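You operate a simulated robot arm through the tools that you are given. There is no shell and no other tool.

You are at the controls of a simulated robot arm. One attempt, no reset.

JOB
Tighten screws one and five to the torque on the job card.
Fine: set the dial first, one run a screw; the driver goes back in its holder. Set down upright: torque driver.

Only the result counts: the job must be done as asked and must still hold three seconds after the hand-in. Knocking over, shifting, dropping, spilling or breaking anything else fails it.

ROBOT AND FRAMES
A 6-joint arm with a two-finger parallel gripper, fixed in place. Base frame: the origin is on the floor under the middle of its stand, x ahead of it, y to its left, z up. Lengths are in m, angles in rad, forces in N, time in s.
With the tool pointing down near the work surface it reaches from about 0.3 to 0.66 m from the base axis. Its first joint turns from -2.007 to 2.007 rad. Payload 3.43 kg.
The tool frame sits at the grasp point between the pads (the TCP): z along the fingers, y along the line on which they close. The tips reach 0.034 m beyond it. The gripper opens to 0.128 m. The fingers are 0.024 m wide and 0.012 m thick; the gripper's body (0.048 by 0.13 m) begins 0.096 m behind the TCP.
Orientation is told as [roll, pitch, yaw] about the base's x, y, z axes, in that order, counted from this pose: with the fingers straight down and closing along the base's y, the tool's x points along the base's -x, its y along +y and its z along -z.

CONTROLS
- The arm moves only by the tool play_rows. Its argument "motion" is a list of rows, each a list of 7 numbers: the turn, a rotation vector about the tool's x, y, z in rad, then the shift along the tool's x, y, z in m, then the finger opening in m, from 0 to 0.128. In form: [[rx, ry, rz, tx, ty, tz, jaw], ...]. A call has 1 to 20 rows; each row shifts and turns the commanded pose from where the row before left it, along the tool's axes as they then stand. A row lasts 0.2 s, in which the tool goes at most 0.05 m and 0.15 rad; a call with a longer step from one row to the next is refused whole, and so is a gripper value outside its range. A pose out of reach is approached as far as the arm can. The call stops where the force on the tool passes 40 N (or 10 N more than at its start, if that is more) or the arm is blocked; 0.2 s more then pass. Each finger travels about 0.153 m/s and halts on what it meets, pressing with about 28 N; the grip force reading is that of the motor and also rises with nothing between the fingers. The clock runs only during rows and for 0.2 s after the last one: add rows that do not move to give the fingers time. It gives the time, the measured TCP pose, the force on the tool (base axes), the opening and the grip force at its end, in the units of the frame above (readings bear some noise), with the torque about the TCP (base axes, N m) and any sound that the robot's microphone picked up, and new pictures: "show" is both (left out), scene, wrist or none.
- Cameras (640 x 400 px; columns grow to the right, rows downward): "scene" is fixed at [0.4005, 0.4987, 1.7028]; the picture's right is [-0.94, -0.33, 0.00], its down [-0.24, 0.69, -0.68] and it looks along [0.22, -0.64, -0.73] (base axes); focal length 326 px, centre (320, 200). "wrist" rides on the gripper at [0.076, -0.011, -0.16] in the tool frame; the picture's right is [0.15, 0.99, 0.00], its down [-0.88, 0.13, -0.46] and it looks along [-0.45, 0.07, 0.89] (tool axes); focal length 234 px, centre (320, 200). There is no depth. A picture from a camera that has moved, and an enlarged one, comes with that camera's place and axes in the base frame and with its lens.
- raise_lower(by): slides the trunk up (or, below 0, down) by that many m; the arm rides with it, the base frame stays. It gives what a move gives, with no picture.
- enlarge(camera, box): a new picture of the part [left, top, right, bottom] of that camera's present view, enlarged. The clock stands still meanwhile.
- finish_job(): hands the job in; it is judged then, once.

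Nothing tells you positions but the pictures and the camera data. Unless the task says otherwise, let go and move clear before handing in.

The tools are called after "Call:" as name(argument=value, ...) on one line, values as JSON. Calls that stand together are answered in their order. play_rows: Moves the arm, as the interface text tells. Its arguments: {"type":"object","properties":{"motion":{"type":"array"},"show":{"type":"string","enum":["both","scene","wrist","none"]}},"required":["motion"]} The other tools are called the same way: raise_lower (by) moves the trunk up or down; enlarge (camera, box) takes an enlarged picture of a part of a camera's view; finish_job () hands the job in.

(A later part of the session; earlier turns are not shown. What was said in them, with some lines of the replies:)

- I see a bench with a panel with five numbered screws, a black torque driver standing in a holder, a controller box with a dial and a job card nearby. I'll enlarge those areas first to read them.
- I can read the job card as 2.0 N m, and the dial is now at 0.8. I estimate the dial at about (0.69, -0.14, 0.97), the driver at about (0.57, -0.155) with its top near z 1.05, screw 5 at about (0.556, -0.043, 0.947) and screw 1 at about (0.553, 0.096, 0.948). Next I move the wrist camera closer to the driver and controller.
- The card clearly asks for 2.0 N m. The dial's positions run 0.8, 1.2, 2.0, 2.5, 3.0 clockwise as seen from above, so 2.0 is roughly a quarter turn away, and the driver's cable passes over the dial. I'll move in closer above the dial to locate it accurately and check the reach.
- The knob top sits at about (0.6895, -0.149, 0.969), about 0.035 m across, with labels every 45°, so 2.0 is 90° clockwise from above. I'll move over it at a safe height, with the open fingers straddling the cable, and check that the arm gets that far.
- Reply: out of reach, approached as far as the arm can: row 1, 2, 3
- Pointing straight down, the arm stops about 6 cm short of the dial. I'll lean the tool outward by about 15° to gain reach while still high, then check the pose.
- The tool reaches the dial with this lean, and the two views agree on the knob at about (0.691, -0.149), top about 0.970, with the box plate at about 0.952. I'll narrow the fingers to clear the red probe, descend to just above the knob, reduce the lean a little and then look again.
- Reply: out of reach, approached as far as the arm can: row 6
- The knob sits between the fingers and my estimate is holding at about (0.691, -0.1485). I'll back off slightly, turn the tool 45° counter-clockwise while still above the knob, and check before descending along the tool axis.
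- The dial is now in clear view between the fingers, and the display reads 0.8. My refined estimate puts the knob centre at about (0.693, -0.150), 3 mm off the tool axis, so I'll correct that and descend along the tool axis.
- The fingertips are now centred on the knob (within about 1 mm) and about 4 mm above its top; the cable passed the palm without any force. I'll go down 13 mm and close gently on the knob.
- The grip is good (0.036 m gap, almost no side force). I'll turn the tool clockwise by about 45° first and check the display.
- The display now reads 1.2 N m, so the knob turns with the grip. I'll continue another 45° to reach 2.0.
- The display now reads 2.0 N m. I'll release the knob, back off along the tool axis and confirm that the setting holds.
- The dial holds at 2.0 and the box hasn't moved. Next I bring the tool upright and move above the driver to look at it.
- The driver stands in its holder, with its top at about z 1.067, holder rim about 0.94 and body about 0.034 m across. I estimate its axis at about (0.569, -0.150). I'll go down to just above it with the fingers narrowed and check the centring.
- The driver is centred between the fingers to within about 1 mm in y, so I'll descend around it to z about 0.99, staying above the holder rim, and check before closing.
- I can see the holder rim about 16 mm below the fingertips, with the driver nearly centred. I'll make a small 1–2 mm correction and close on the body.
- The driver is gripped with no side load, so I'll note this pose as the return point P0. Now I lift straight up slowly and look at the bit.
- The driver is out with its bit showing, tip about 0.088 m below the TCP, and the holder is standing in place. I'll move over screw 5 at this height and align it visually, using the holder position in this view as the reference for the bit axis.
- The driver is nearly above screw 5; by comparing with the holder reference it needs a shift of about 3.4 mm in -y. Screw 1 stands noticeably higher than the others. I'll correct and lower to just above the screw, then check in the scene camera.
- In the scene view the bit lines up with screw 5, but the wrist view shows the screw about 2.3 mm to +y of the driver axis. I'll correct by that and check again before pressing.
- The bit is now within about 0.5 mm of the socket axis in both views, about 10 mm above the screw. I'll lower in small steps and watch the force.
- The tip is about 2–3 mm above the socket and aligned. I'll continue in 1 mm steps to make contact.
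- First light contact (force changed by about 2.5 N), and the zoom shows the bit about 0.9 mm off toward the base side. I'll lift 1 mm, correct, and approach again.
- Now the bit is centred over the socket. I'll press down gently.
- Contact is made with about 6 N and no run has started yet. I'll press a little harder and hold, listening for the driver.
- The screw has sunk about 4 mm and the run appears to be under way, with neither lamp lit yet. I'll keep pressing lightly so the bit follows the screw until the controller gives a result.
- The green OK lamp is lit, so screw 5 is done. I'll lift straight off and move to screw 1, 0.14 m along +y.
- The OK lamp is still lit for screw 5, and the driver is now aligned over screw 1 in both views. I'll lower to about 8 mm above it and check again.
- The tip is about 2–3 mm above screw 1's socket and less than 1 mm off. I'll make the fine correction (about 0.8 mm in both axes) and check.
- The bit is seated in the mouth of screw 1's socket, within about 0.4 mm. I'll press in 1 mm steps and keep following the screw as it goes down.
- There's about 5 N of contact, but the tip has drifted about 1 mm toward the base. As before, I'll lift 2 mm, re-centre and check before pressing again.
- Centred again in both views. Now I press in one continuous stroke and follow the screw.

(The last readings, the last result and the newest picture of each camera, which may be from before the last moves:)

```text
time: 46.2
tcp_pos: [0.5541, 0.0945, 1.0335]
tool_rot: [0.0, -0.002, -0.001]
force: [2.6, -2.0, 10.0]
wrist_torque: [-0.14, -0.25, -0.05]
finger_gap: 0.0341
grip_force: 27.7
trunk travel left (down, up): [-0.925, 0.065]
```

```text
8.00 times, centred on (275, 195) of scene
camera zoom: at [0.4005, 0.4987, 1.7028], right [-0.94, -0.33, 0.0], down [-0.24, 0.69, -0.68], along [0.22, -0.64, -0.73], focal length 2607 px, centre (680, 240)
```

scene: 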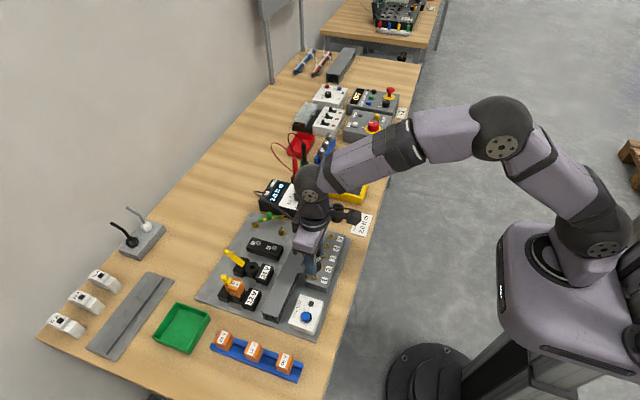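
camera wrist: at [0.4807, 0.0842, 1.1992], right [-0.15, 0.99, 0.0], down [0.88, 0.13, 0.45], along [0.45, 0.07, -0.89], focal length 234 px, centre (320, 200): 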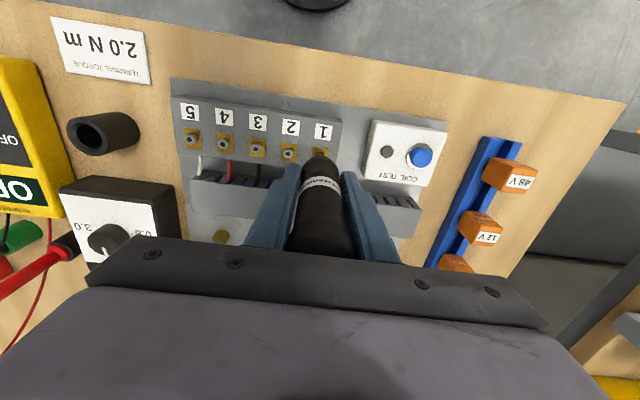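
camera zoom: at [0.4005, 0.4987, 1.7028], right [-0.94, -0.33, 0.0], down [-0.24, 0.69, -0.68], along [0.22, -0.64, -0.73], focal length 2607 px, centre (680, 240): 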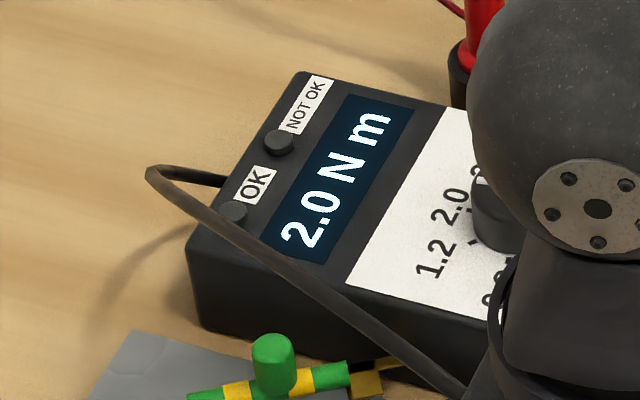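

The OK lamp has gone off, so the run on screw 1 is in progress and the screw is sinking with about 13 N of press. I'll keep following gently until a result shows.

Call:
play_rows(motion=[[0, 0, 0, 0, 0, 0.0007, 0.02], [0, 0, 0, 0, 0, 0.0007, 0.02], [0, 0, 0, 0, 0, 0.0003, 0.02], [0, 0, 0, 0, 0, 0, 0.02]], show="scene")

Call:
enlarge(camera="scene", box=[305, 260, 325, 280])

Call:
enlarge(camera="scene", box=[255, 170, 295, 220])

```text
time: 47.2
tcp_pos: [0.5534, 0.0957, 1.0318]
tool_rot: [0.0, -0.002, 0.0]
force: [4.7, -0.5, 11.0]
wrist_torque: [-0.07, -0.38, -0.03]
finger_gap: 0.0343
grip_force: 28.4
trunk travel left (down, up): [-0.925, 0.065]
```

scene: 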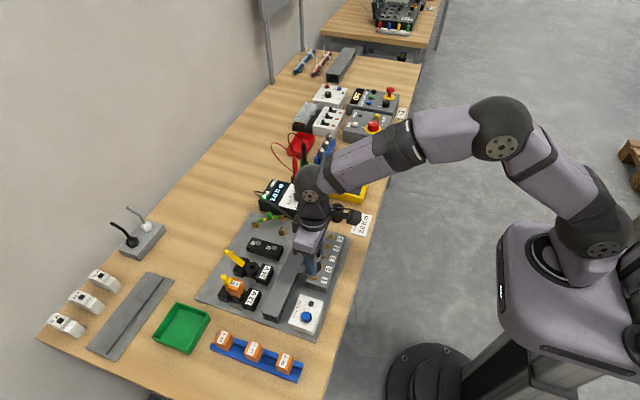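

```text
16.00 times, centred on (315, 270) of scene
camera zoom: at [0.4005, 0.4987, 1.7028], right [-0.94, -0.33, 0.0], down [-0.24, 0.69, -0.68], along [0.22, -0.64, -0.73], focal length 5214 px, centre (400, -920)
```

zoom: 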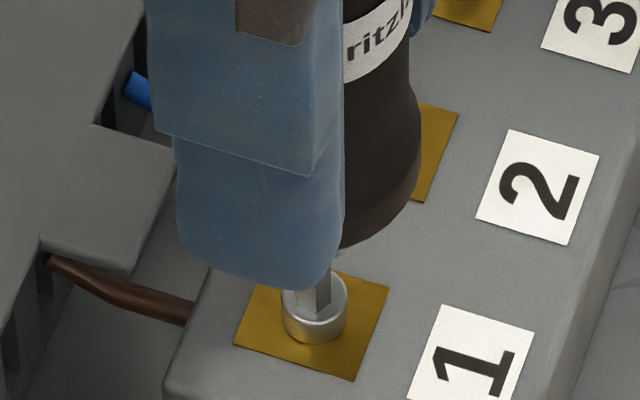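

```text
8.00 times, centred on (275, 195) of scene
camera zoom: at [0.4005, 0.4987, 1.7028], right [-0.94, -0.33, 0.0], down [-0.24, 0.69, -0.68], along [0.22, -0.64, -0.73], focal length 2607 px, centre (680, 240)
```

zoom: 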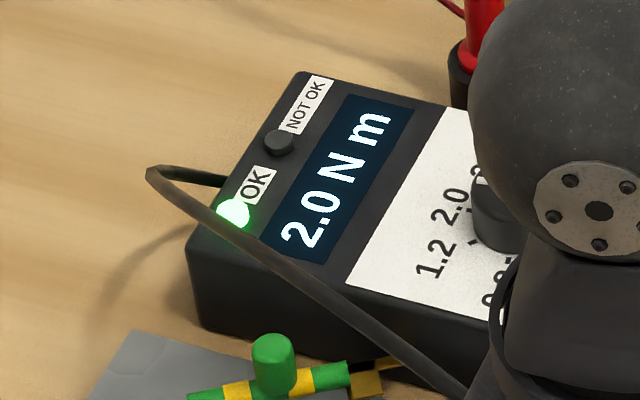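

OK is lit again: screw 1 is done with a single run. I'll lift straight off and carry the driver back above its holder.

Call:
play_rows(motion=[[0, 0, 0, 0, 0, -0.0097, 0.02], [0, 0, 0, 0, 0, -0.02, 0.02], [0, 0, 0, 0, 0, -0.025, 0.02], [0, 0, 0, 0, 0, -0.025, 0.02], [0, 0, 0, -0.0019, -0.0305, 0, 0.02], [0, 0, 0, -0.0019, -0.0305, 0, 0.02], [0, 0, 0, -0.0019, -0.0305, 0, 0.02], [0, 0, 0, -0.0019, -0.0305, 0, 0.02], [0, 0, 0, -0.0019, -0.0305, 0, 0.02], [0, 0, 0, -0.0019, -0.0305, 0, 0.02], [0, 0, 0, -0.0019, -0.0305, 0, 0.02], [0, 0, 0, 0, -0.032, 0, 0.02], [0, 0, 0, 0, 0, 0, 0.02], [0, 0, 0, 0, 0, 0, 0.02], [0, 0, 0, 0, 0, 0, 0.02]], show="both")

Call:
enlarge(camera="wrist", box=[280, 120, 360, 180])

Call:
enlarge(camera="scene", box=[310, 160, 370, 230])

Call:
enlarge(camera="scene", box=[250, 170, 370, 290])

```text
time: 50.4
tcp_pos: [0.5675, -0.1475, 1.1109]
tool_rot: [-0.001, 0.001, -0.001]
force: [0.5, 0.1, -2.3]
wrist_torque: [-0.02, 0.01, 0.01]
finger_gap: 0.0344
grip_force: 28.0
trunk travel left (down, up): [-0.925, 0.065]
camera wrist: at [0.4929, -0.1595, 1.271], right [-0.15, 0.99, 0.0], down [0.88, 0.13, 0.45], along [0.45, 0.07, -0.89], focal length 234 px, centre (320, 200)
```

scene: 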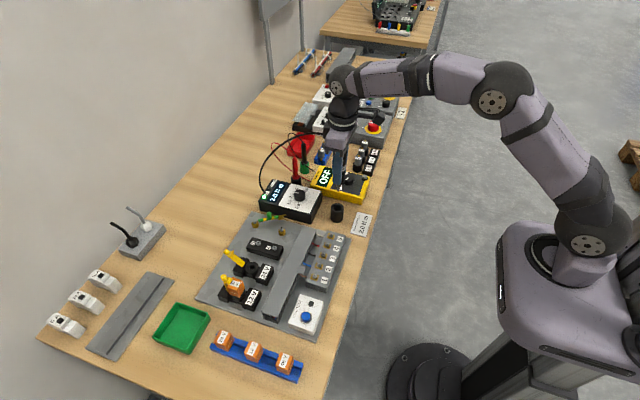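
wrist: 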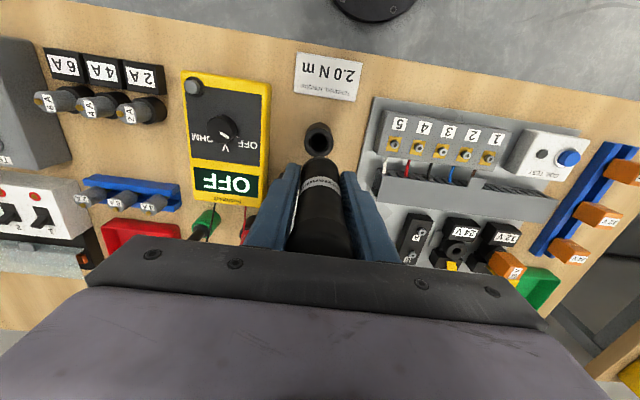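

```text
6.67 times, centred on (320, 150) of wrist
camera zoom: at [0.4929, -0.1595, 1.271], right [-0.15, 0.99, 0.0], down [0.88, 0.13, 0.45], along [0.45, 0.07, -0.89], focal length 1561 px, centre (320, 533)
```

zoom: 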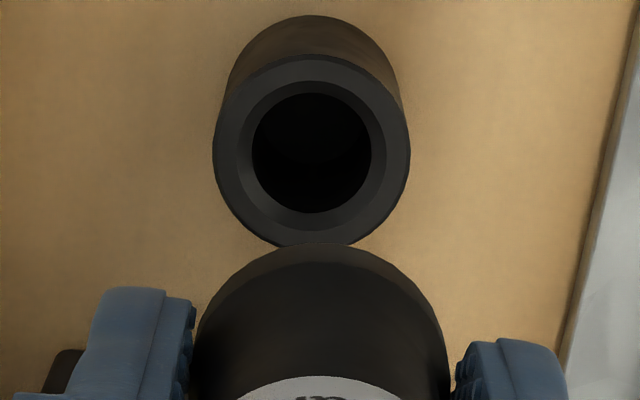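

```text
5.71 times, centred on (340, 195) of scene
camera zoom: at [0.4005, 0.4987, 1.7028], right [-0.94, -0.33, 0.0], down [-0.24, 0.69, -0.68], along [0.22, -0.64, -0.73], focal length 1862 px, centre (206, 229)
```

zoom: 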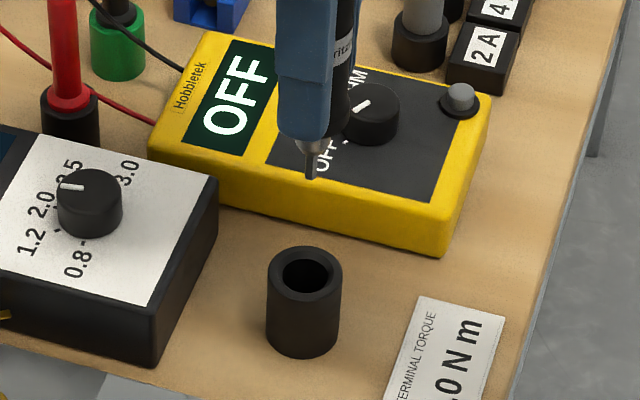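

```text
3.33 times, centred on (310, 230) of scene
camera zoom: at [0.4005, 0.4987, 1.7028], right [-0.94, -0.33, 0.0], down [-0.24, 0.69, -0.68], along [0.22, -0.64, -0.73], focal length 1086 px, centre (353, 100)
```

zoom: 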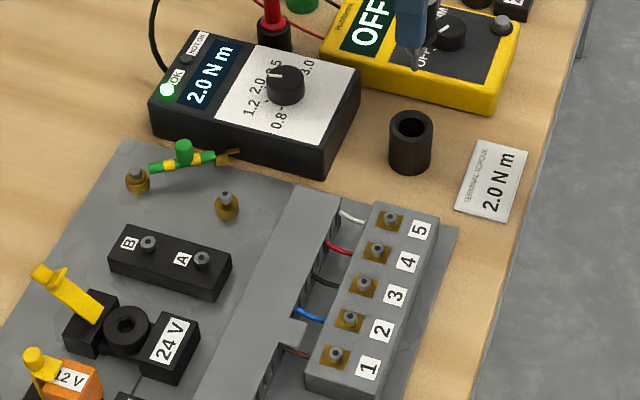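

Both screws are now seated, the OK lamp is lit and the driver is back above the holder, about 1 mm off the reference view. I'll correct and lower part way to check the approach to the hole.

Call:
play_rows(motion=[[0, 0, 0, -0.0003, -0.001, 0, 0.02], [0, 0, 0, 0, 0, 0.02, 0.02], [0, 0, 0, 0, 0, 0.02, 0.02], [0, 0, 0, 0, 0, 0.02, 0.02], [0, 0, 0, 0, 0, 0, 0.02], [0, 0, 0, 0, 0, 0, 0.02]], show="both")

Call:
enlarge(camera="wrist", box=[280, 110, 360, 170])

Call:
enlarge(camera="scene", box=[310, 170, 370, 230])

```text
time: 51.8
tcp_pos: [0.5684, -0.1511, 1.0498]
tool_rot: [0.001, 0.003, 0.0]
force: [-0.8, -0.3, -3.6]
wrist_torque: [0.02, -0.01, -0.01]
finger_gap: 0.0344
grip_force: 27.9
trunk travel left (down, up): [-0.925, 0.065]
camera wrist: at [0.4934, -0.1618, 1.2104], right [-0.15, 0.99, 0.0], down [0.88, 0.13, 0.45], along [0.45, 0.07, -0.89], focal length 234 px, centre (320, 200)
```

scene: 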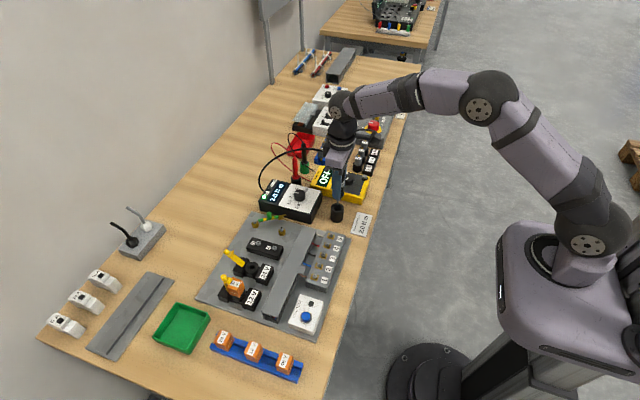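
wrist: 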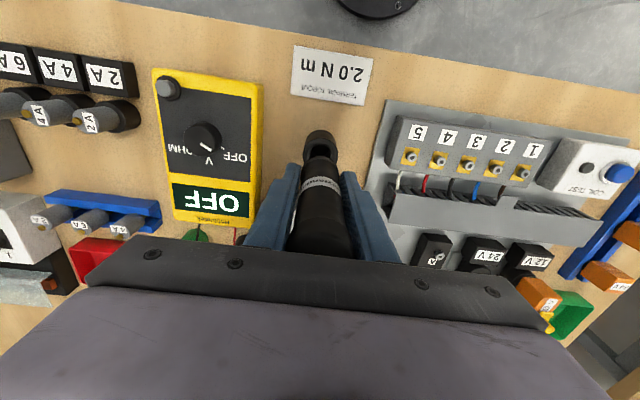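

```text
6.67 times, centred on (320, 140) of wrist
camera zoom: at [0.4934, -0.1618, 1.2104], right [-0.15, 0.99, 0.0], down [0.88, 0.13, 0.45], along [0.45, 0.07, -0.89], focal length 1561 px, centre (320, 600)
```

zoom: 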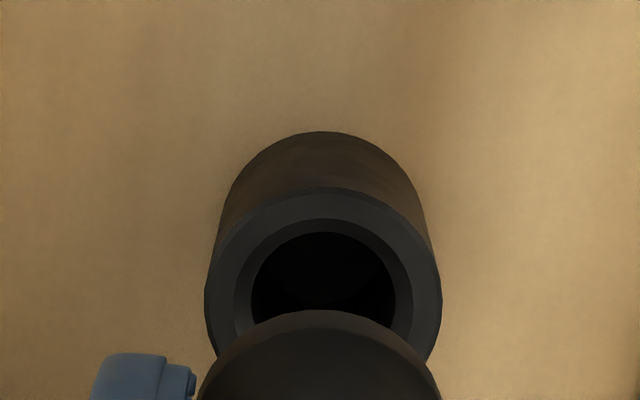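

```text
6.67 times, centred on (340, 200) of scene
camera zoom: at [0.4005, 0.4987, 1.7028], right [-0.94, -0.33, 0.0], down [-0.24, 0.69, -0.68], along [0.22, -0.64, -0.73], focal length 2173 px, centre (187, 200)
```

zoom: 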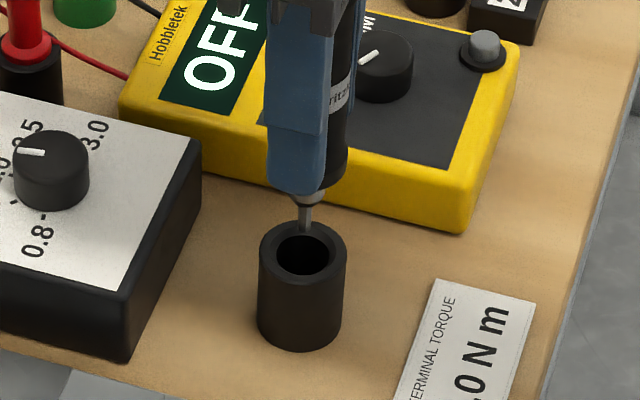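

Call:
play_rows(motion=[[0, 0, 0, 0, 0.0007, 0, 0.02], [0, 0, 0, 0, 0, 0.01, 0.02], [0, 0, 0, 0, 0, 0.01, 0.02], [0, 0, 0, 0, 0, 0.01, 0.02], [0, 0, 0, 0, 0, 0, 0.02], [0, 0, 0, 0, 0, 0, 0.02]], show="both")

Call:
enlarge(camera="wrist", box=[280, 110, 360, 170])

Call:
enlarge(camera="scene", box=[310, 170, 370, 230])

```text
time: 53.2
tcp_pos: [0.5668, -0.1512, 1.0205]
tool_rot: [0.0, 0.002, 0.0]
force: [-0.4, -0.6, -3.0]
wrist_torque: [-0.01, -0.01, -0.02]
finger_gap: 0.0342
grip_force: 27.9
trunk travel left (down, up): [-0.925, 0.065]
camera wrist: at [0.4933, -0.1621, 1.1806], right [-0.15, 0.99, 0.0], down [0.88, 0.13, 0.45], along [0.45, 0.07, -0.89], focal length 234 px, centre (320, 200)
```

scene: 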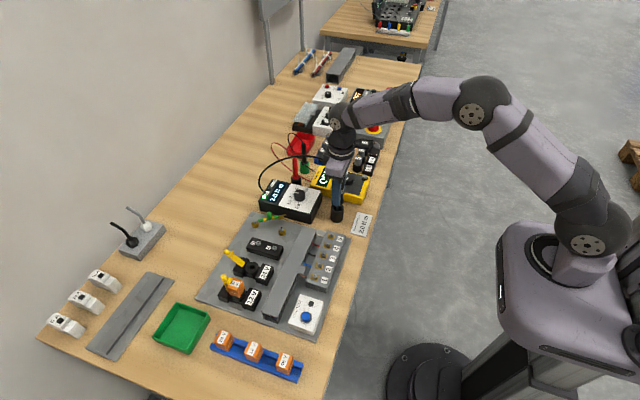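
wrist: 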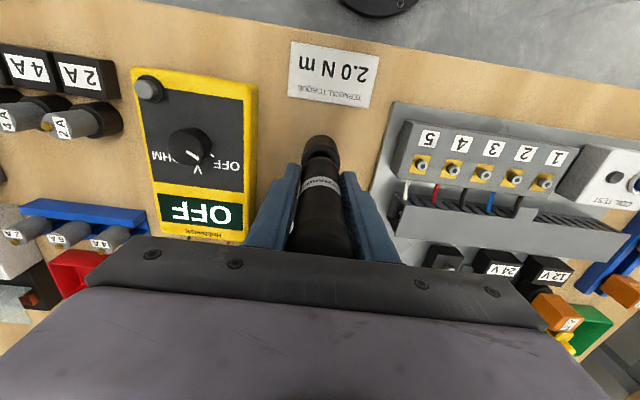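

```text
6.67 times, centred on (320, 140) of wrist
camera zoom: at [0.4933, -0.1621, 1.1806], right [-0.15, 0.99, 0.0], down [0.88, 0.13, 0.45], along [0.45, 0.07, -0.89], focal length 1561 px, centre (320, 600)
```

zoom: 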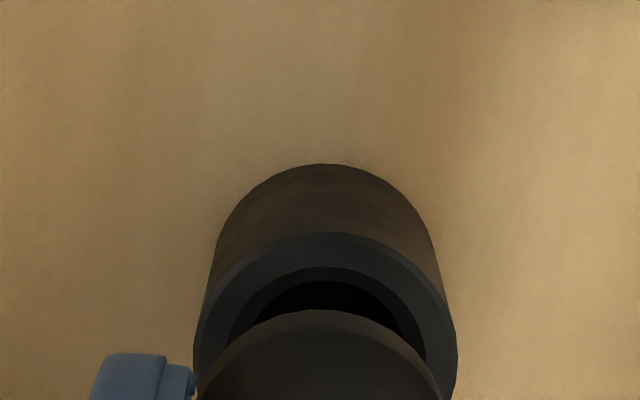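

```text
6.67 times, centred on (340, 200) of scene
camera zoom: at [0.4005, 0.4987, 1.7028], right [-0.94, -0.33, 0.0], down [-0.24, 0.69, -0.68], along [0.22, -0.64, -0.73], focal length 2173 px, centre (187, 200)
```

zoom: 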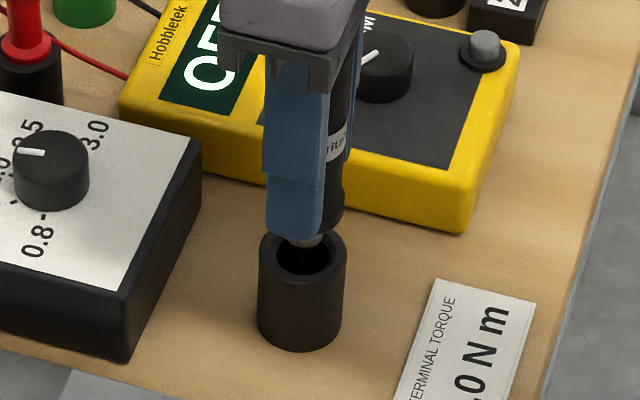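

Call:
play_rows(motion=[[0, 0, 0, 0, 0.0011, 0, 0.02], [0, 0, 0, 0, 0, 0.005, 0.02], [0, 0, 0, 0, 0, 0.005, 0.02], [0, 0, 0, 0, 0, 0.005, 0.02], [0, 0, 0, 0, 0, 0, 0.02], [0, 0, 0, 0, 0, 0, 0.02]], show="both")

Call:
enlarge(camera="wrist", box=[280, 120, 360, 180])

Call:
enlarge(camera="scene", box=[310, 170, 370, 230])

```text
time: 54.6
tcp_pos: [0.5673, -0.1489, 1.0062]
tool_rot: [0.0, 0.002, 0.0]
force: [-0.2, -0.1, -3.2]
wrist_torque: [-0.02, -0.01, -0.01]
finger_gap: 0.0341
grip_force: 27.7
trunk travel left (down, up): [-0.925, 0.065]
camera wrist: at [0.494, -0.1602, 1.1666], right [-0.15, 0.99, 0.0], down [0.88, 0.13, 0.45], along [0.45, 0.07, -0.89], focal length 234 px, centre (320, 200)
```

scene: 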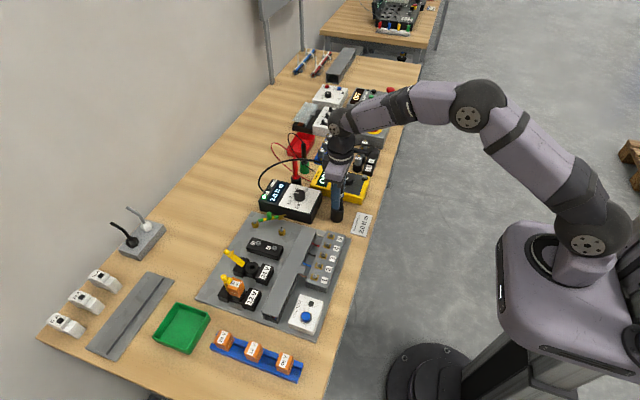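
wrist: 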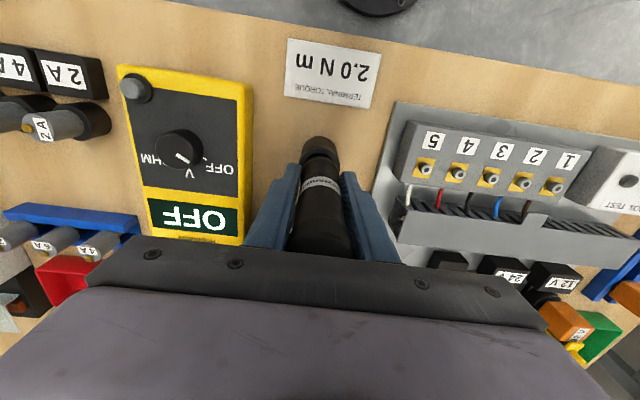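

```text
6.67 times, centred on (320, 150) of wrist
camera zoom: at [0.494, -0.1602, 1.1666], right [-0.15, 0.99, 0.0], down [0.88, 0.13, 0.45], along [0.45, 0.07, -0.89], focal length 1561 px, centre (320, 533)
```

zoom: 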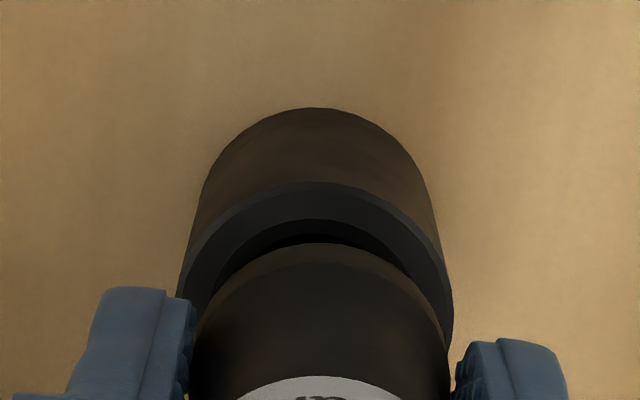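

```text
6.67 times, centred on (340, 200) of scene
camera zoom: at [0.4005, 0.4987, 1.7028], right [-0.94, -0.33, 0.0], down [-0.24, 0.69, -0.68], along [0.22, -0.64, -0.73], focal length 2173 px, centre (187, 200)
```

zoom: 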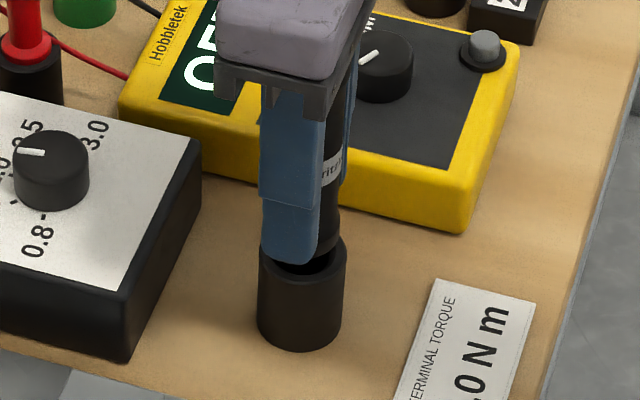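

The driver is aligned with the hole to within about 0.5 mm and partly inserted with no contact force. I'll continue down to the seat slowly.

Call:
play_rows(motion=[[0, 0, 0, 0, 0, 0.003, 0.02], [0, 0, 0, 0, 0, 0.003, 0.02], [0, 0, 0, 0, 0, 0.003, 0.02], [0, 0, 0, 0, 0, 0.002, 0.02], [0, 0, 0, 0, 0, 0, 0.02]], show="both")

Call:
enlarge(camera="wrist", box=[280, 120, 360, 180])

Call:
enlarge(camera="scene", box=[310, 170, 370, 230])

```text
time: 55.8
tcp_pos: [0.5689, -0.149, 0.9936]
tool_rot: [0.0, 0.001, 0.0]
force: [0.6, -0.2, -3.6]
wrist_torque: [0.0, 0.03, 0.01]
finger_gap: 0.0341
grip_force: 27.8
trunk travel left (down, up): [-0.925, 0.065]
camera wrist: at [0.4939, -0.1602, 1.156], right [-0.15, 0.99, 0.0], down [0.88, 0.13, 0.45], along [0.45, 0.07, -0.89], focal length 234 px, centre (320, 200)
```

scene: 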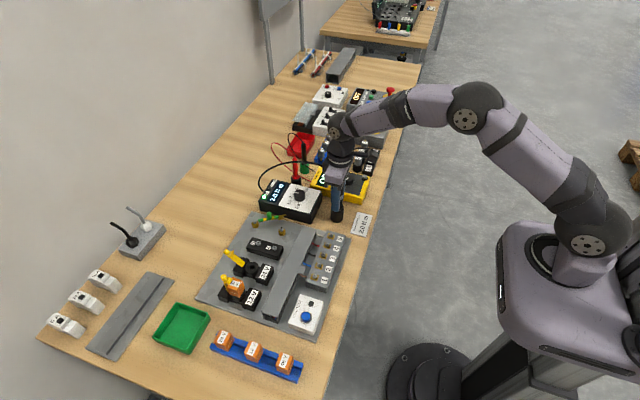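
wrist: 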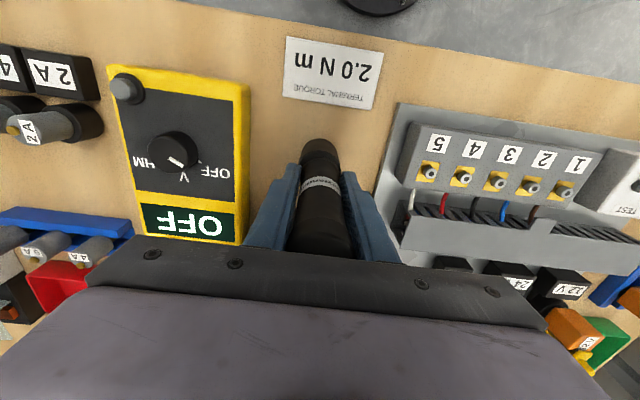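

```text
6.67 times, centred on (320, 150) of wrist
camera zoom: at [0.4939, -0.1602, 1.156], right [-0.15, 0.99, 0.0], down [0.88, 0.13, 0.45], along [0.45, 0.07, -0.89], focal length 1561 px, centre (320, 533)
```

zoom: 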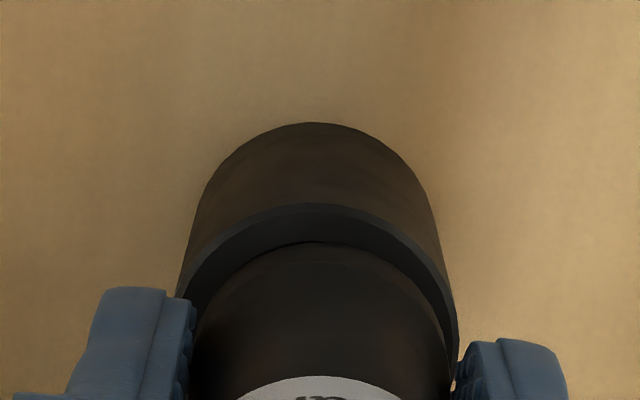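

```text
6.67 times, centred on (340, 200) of scene
camera zoom: at [0.4005, 0.4987, 1.7028], right [-0.94, -0.33, 0.0], down [-0.24, 0.69, -0.68], along [0.22, -0.64, -0.73], focal length 2173 px, centre (187, 200)
```

zoom: 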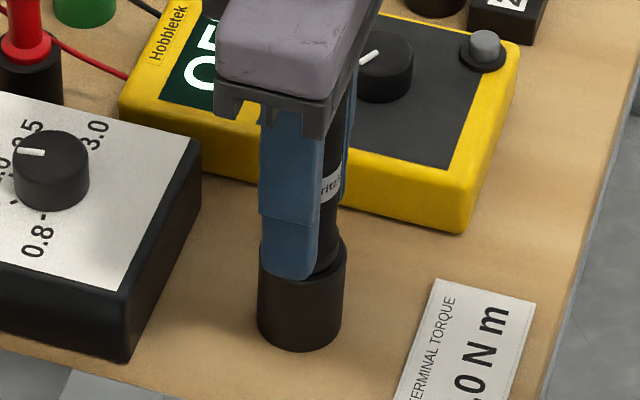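

Call:
play_rows(motion=[[0, 0, 0, 0, 0, 0.001, 0.02], [0, 0, 0, 0, 0, 0.001, 0.02], [0, 0, 0, 0, 0, 0.001, 0.02], [0, 0, 0, 0, 0, 0, 0.02]], show="both")

Call:
enlarge(camera="wrist", box=[280, 120, 360, 180])

Call:
enlarge(camera="scene", box=[310, 170, 370, 230])

```text
time: 56.8
tcp_pos: [0.5693, -0.1489, 0.9914]
tool_rot: [-0.001, 0.001, -0.001]
force: [-0.1, -0.5, -3.0]
wrist_torque: [0.02, 0.0, 0.02]
finger_gap: 0.0339
grip_force: 27.8
trunk travel left (down, up): [-0.925, 0.065]
camera wrist: at [0.4941, -0.1599, 1.1524], right [-0.15, 0.99, 0.0], down [0.88, 0.13, 0.45], along [0.45, 0.07, -0.89], focal length 234 px, centre (320, 200)
```

scene: 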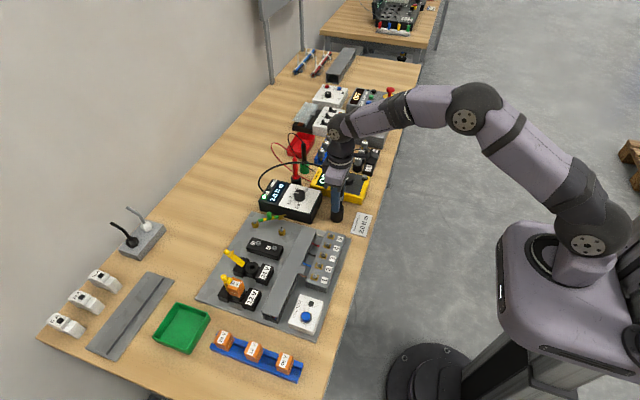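
wrist: 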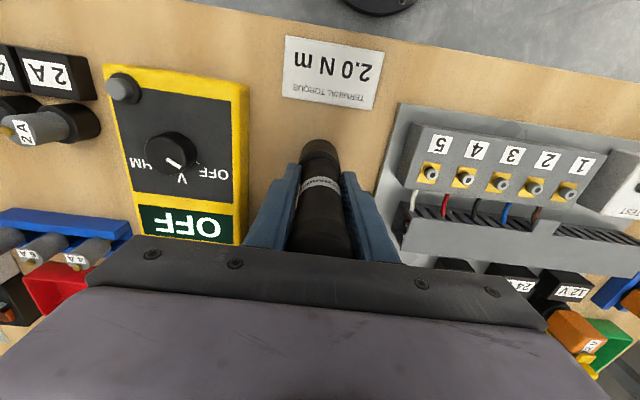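

```text
6.67 times, centred on (320, 150) of wrist
camera zoom: at [0.4941, -0.1599, 1.1524], right [-0.15, 0.99, 0.0], down [0.88, 0.13, 0.45], along [0.45, 0.07, -0.89], focal length 1561 px, centre (320, 533)
```

zoom: 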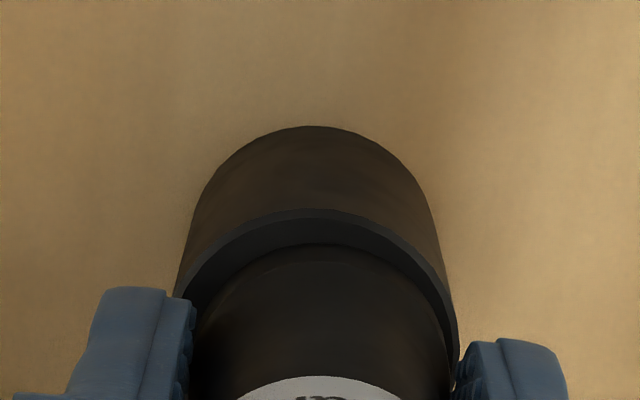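

```text
6.67 times, centred on (340, 200) of scene
camera zoom: at [0.4005, 0.4987, 1.7028], right [-0.94, -0.33, 0.0], down [-0.24, 0.69, -0.68], along [0.22, -0.64, -0.73], focal length 2173 px, centre (187, 200)
```

zoom: 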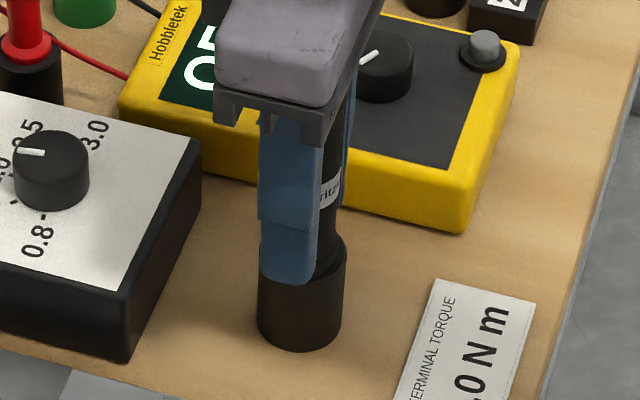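

Call:
play_rows(motion=[[0, 0, 0, 0, 0, 0.001, 0.02], [0, 0, 0, 0, 0, 0, 0.02]], show="none")

```text
time: 57.4
tcp_pos: [0.5685, -0.1503, 0.9917]
tool_rot: [0.0, 0.001, 0.0]
force: [0.6, 2.0, -1.2]
wrist_torque: [0.06, -0.06, 0.0]
finger_gap: 0.0345
grip_force: 28.1
trunk travel left (down, up): [-0.925, 0.065]
```

Contact with the seat begins right at the original height. I'll go 0.7 mm more to take the weight off the fingers and then look.

Call:
play_rows(motion=[[0, 0, 0, 0, 0, 0.0007, 0.02], [0, 0, 0, 0, 0, 0, 0.02]], show="both")

Call:
enlarge(camera="wrist", box=[240, 80, 400, 240])

Call:
enlarge(camera="scene", box=[310, 170, 370, 230])

```text
time: 58.0
tcp_pos: [0.5684, -0.1495, 0.991]
tool_rot: [-0.002, -0.003, -0.001]
force: [1.7, 1.4, 6.0]
wrist_torque: [0.19, -0.17, -0.02]
finger_gap: 0.0344
grip_force: 27.6
trunk travel left (down, up): [-0.925, 0.065]
camera wrist: at [0.4933, -0.1599, 1.1517], right [-0.15, 0.99, 0.0], down [0.88, 0.13, 0.46], along [0.45, 0.07, -0.89], focal length 234 px, centre (320, 200)
```

scene: 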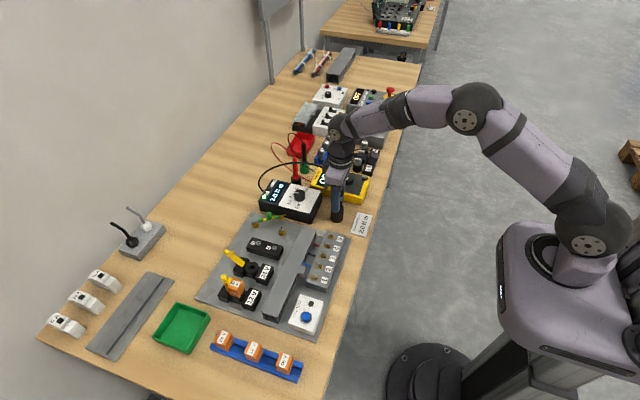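
wrist: 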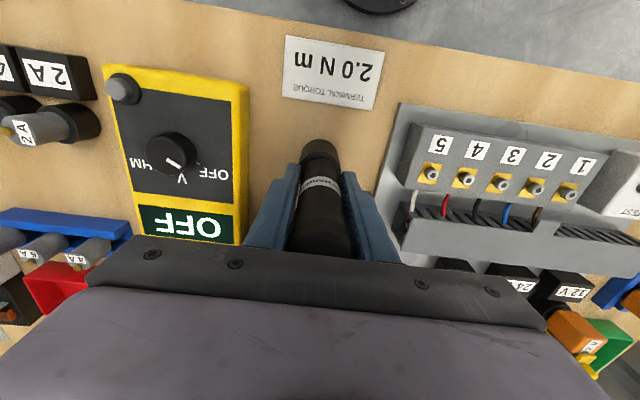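

```text
2.50 times, centred on (320, 160) of wrist
camera zoom: at [0.4933, -0.1599, 1.1517], right [-0.15, 0.99, 0.0], down [0.88, 0.13, 0.46], along [0.45, 0.07, -0.89], focal length 585 px, centre (320, 300)
```

zoom: 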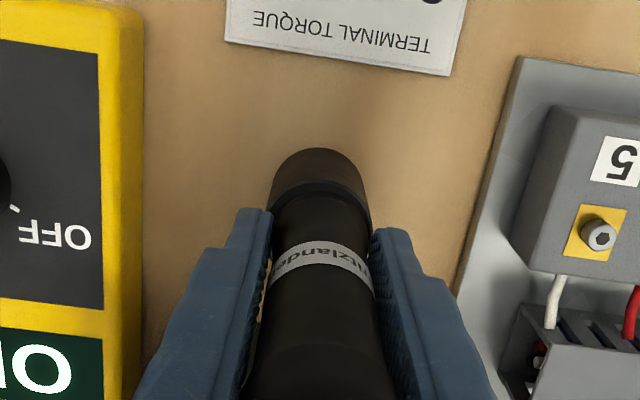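

```text
6.67 times, centred on (340, 200) of scene
camera zoom: at [0.4005, 0.4987, 1.7028], right [-0.94, -0.33, 0.0], down [-0.24, 0.69, -0.68], along [0.22, -0.64, -0.73], focal length 2173 px, centre (187, 200)
```

zoom: 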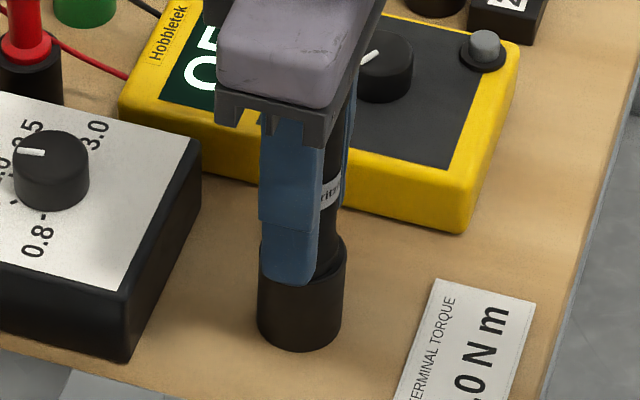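

The driver is seated with the same appearance as at pick-up. I'll ease off the press slightly and open the fingers gradually.

Call:
play_rows(motion=[[0, 0, 0, 0, 0, -0.0005, 0.02], [0, 0, 0, 0, 0, 0, 0.034], [0, 0, 0, 0, 0, 0, 0.038], [0, 0, 0, 0, 0, 0, 0.046], [0, 0, 0, 0, 0, 0, 0.06], [0, 0, 0, 0, 0, 0, 0.078], [0, 0, 0, 0, 0, 0, 0.078]], show="both")

Call:
enlarge(camera="wrist", box=[240, 80, 400, 240])

Call:
enlarge(camera="scene", box=[310, 170, 370, 230])

```text
time: 59.6
tcp_pos: [0.5679, -0.1486, 0.9902]
tool_rot: [0.0, 0.0, 0.001]
force: [-0.8, 0.0, 0.4]
wrist_torque: [-0.04, -0.03, 0.03]
finger_gap: 0.0782
grip_force: 0.0
trunk travel left (down, up): [-0.925, 0.065]
camera wrist: at [0.4936, -0.1601, 1.1514], right [-0.15, 0.99, 0.0], down [0.88, 0.13, 0.46], along [0.45, 0.07, -0.89], focal length 234 px, centre (320, 200)
```

scene: 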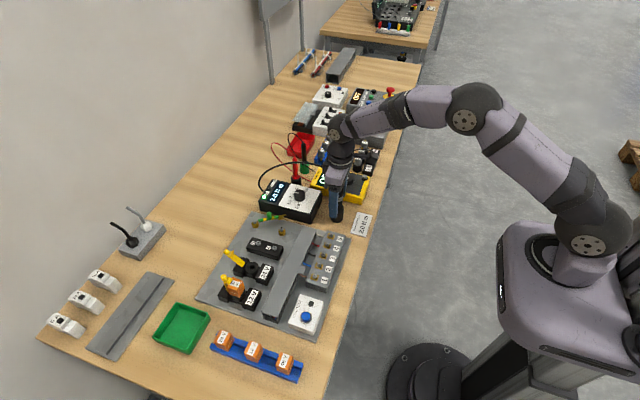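
wrist: 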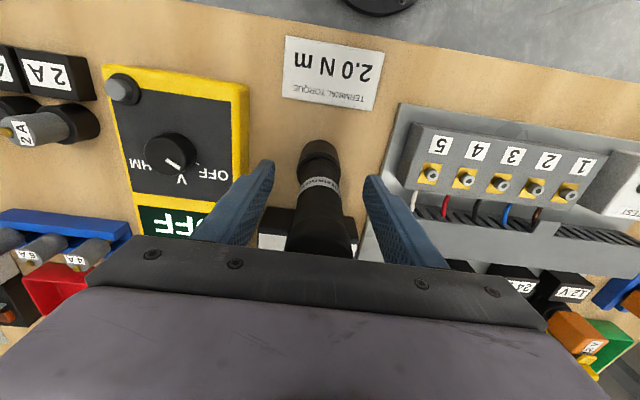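

```text
2.50 times, centred on (320, 160) of wrist
camera zoom: at [0.4936, -0.1601, 1.1514], right [-0.15, 0.99, 0.0], down [0.88, 0.13, 0.46], along [0.45, 0.07, -0.89], focal length 585 px, centre (320, 300)
```

zoom: 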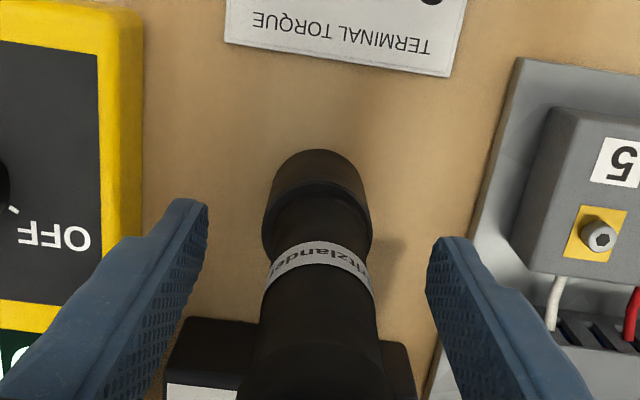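

```text
6.67 times, centred on (340, 200) of scene
camera zoom: at [0.4005, 0.4987, 1.7028], right [-0.94, -0.33, 0.0], down [-0.24, 0.69, -0.68], along [0.22, -0.64, -0.73], focal length 2173 px, centre (187, 200)
```

zoom: 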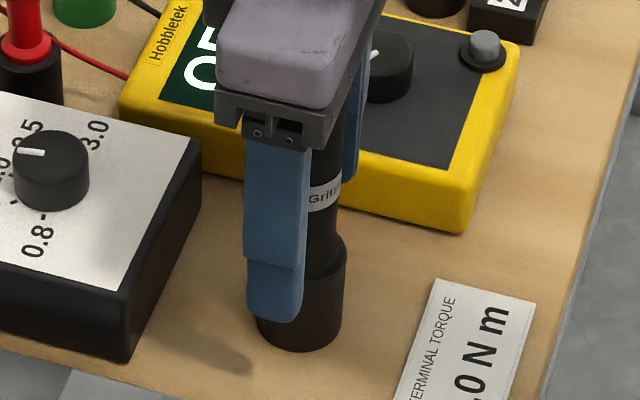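

The driver stands free and upright in its holder with the fingers clear on both sides. I'll retreat straight up.

Call:
play_rows(motion=[[0, 0, 0, 0, 0, -0.01, 0.08], [0, 0, 0, 0, 0, -0.02, 0.08], [0, 0, 0, 0, 0, -0.03, 0.08], [0, 0, 0, 0, 0, -0.03, 0.08], [0, 0, 0, 0, 0, -0.03, 0.08], [0, 0, 0, 0, 0, -0.03, 0.08], [0, 0, 0, 0, 0, -0.04, 0.08], [0, 0, 0, 0.03, 0, -0.03, 0.08], [0, 0, 0, 0.03, 0, -0.02, 0.08], [0, 0, 0, 0, 0, 0, 0.08]], show="both")

Call:
enlarge(camera="scene", box=[250, 150, 380, 240])

Call:
enlarge(camera="scene", box=[280, 220, 360, 290])

Call:
enlarge(camera="wrist", box=[240, 80, 400, 240])

```text
time: 61.8
tcp_pos: [0.5084, -0.1497, 1.229]
tool_rot: [0.0, 0.002, 0.001]
force: [0.6, -0.2, -0.4]
wrist_torque: [-0.02, 0.01, -0.01]
finger_gap: 0.0799
grip_force: 0.1
trunk travel left (down, up): [-0.925, 0.065]
camera wrist: at [0.4354, -0.16, 1.3902], right [-0.15, 0.99, 0.0], down [0.88, 0.13, 0.45], along [0.45, 0.07, -0.89], focal length 234 px, centre (320, 200)
```

scene: 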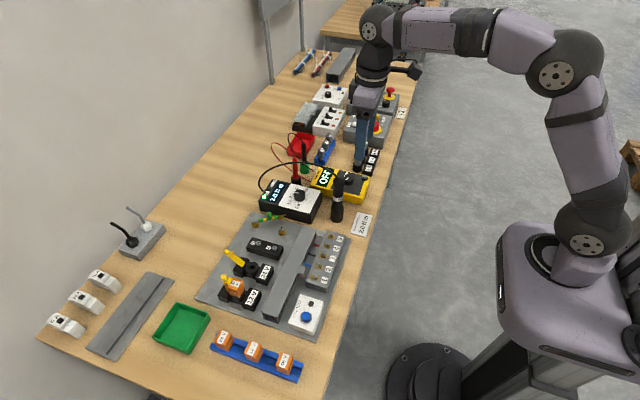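
wrist: 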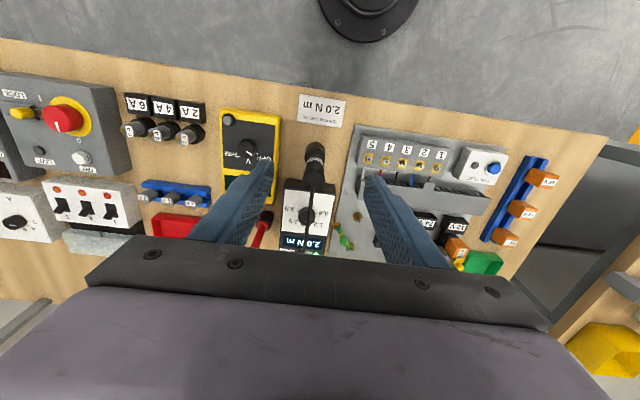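

```text
4.44 times, centred on (315, 195) of scene
camera zoom: at [0.4005, 0.4987, 1.7028], right [-0.94, -0.33, 0.0], down [-0.24, 0.69, -0.68], along [0.22, -0.64, -0.73], focal length 1448 px, centre (342, 222)
```

zoom: 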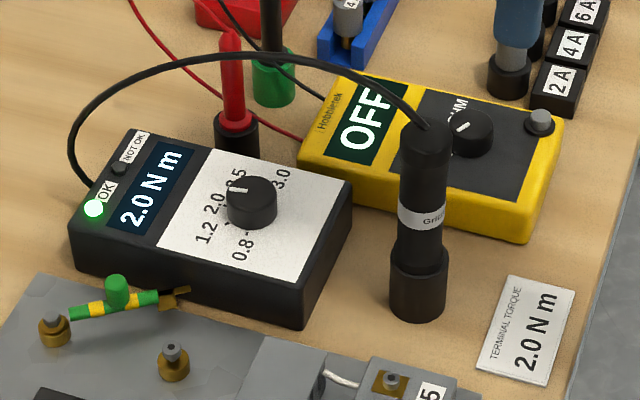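

```text
5.71 times, centred on (320, 255) of scene
camera zoom: at [0.4005, 0.4987, 1.7028], right [-0.94, -0.33, 0.0], down [-0.24, 0.69, -0.68], along [0.22, -0.64, -0.73], focal length 1862 px, centre (320, -114)
```

zoom: 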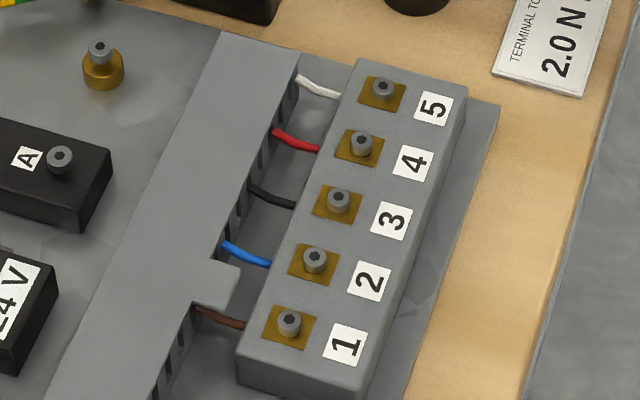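

```text
2.50 times, centred on (320, 160) of wrist
camera zoom: at [0.4354, -0.16, 1.3902], right [-0.15, 0.99, 0.0], down [0.88, 0.13, 0.45], along [0.45, 0.07, -0.89], focal length 585 px, centre (320, 300)
```

zoom: 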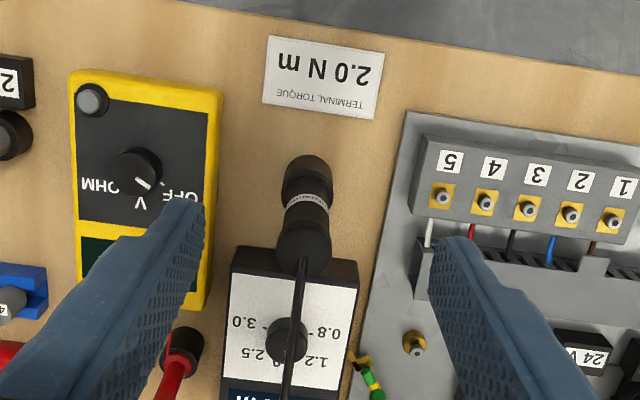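

Both runs ended with OK at 2.0 N m. Screws 1 and 5 are seated, the driver stands upright in its holder as it did at the start, the arm is clear, and nothing else has moved. I'm handing the job in.

Call:
finish_job()

```text
The job is handed in.
```

I set the dial to 2.0 N m, as on the job card. I then tightened screw five and screw one, with one run each. The controller's OK lamp lit after both runs, and the pictures show both screws seated.

The driver is back in its holder, standing upright, and I let go and moved the arm clear before handing in. The last pictures show nothing else knocked over or moved.

On each screw I touched the head lightly once, lifted 2–3 mm to re-centre the bit, then pressed again. No run started on those first touches.
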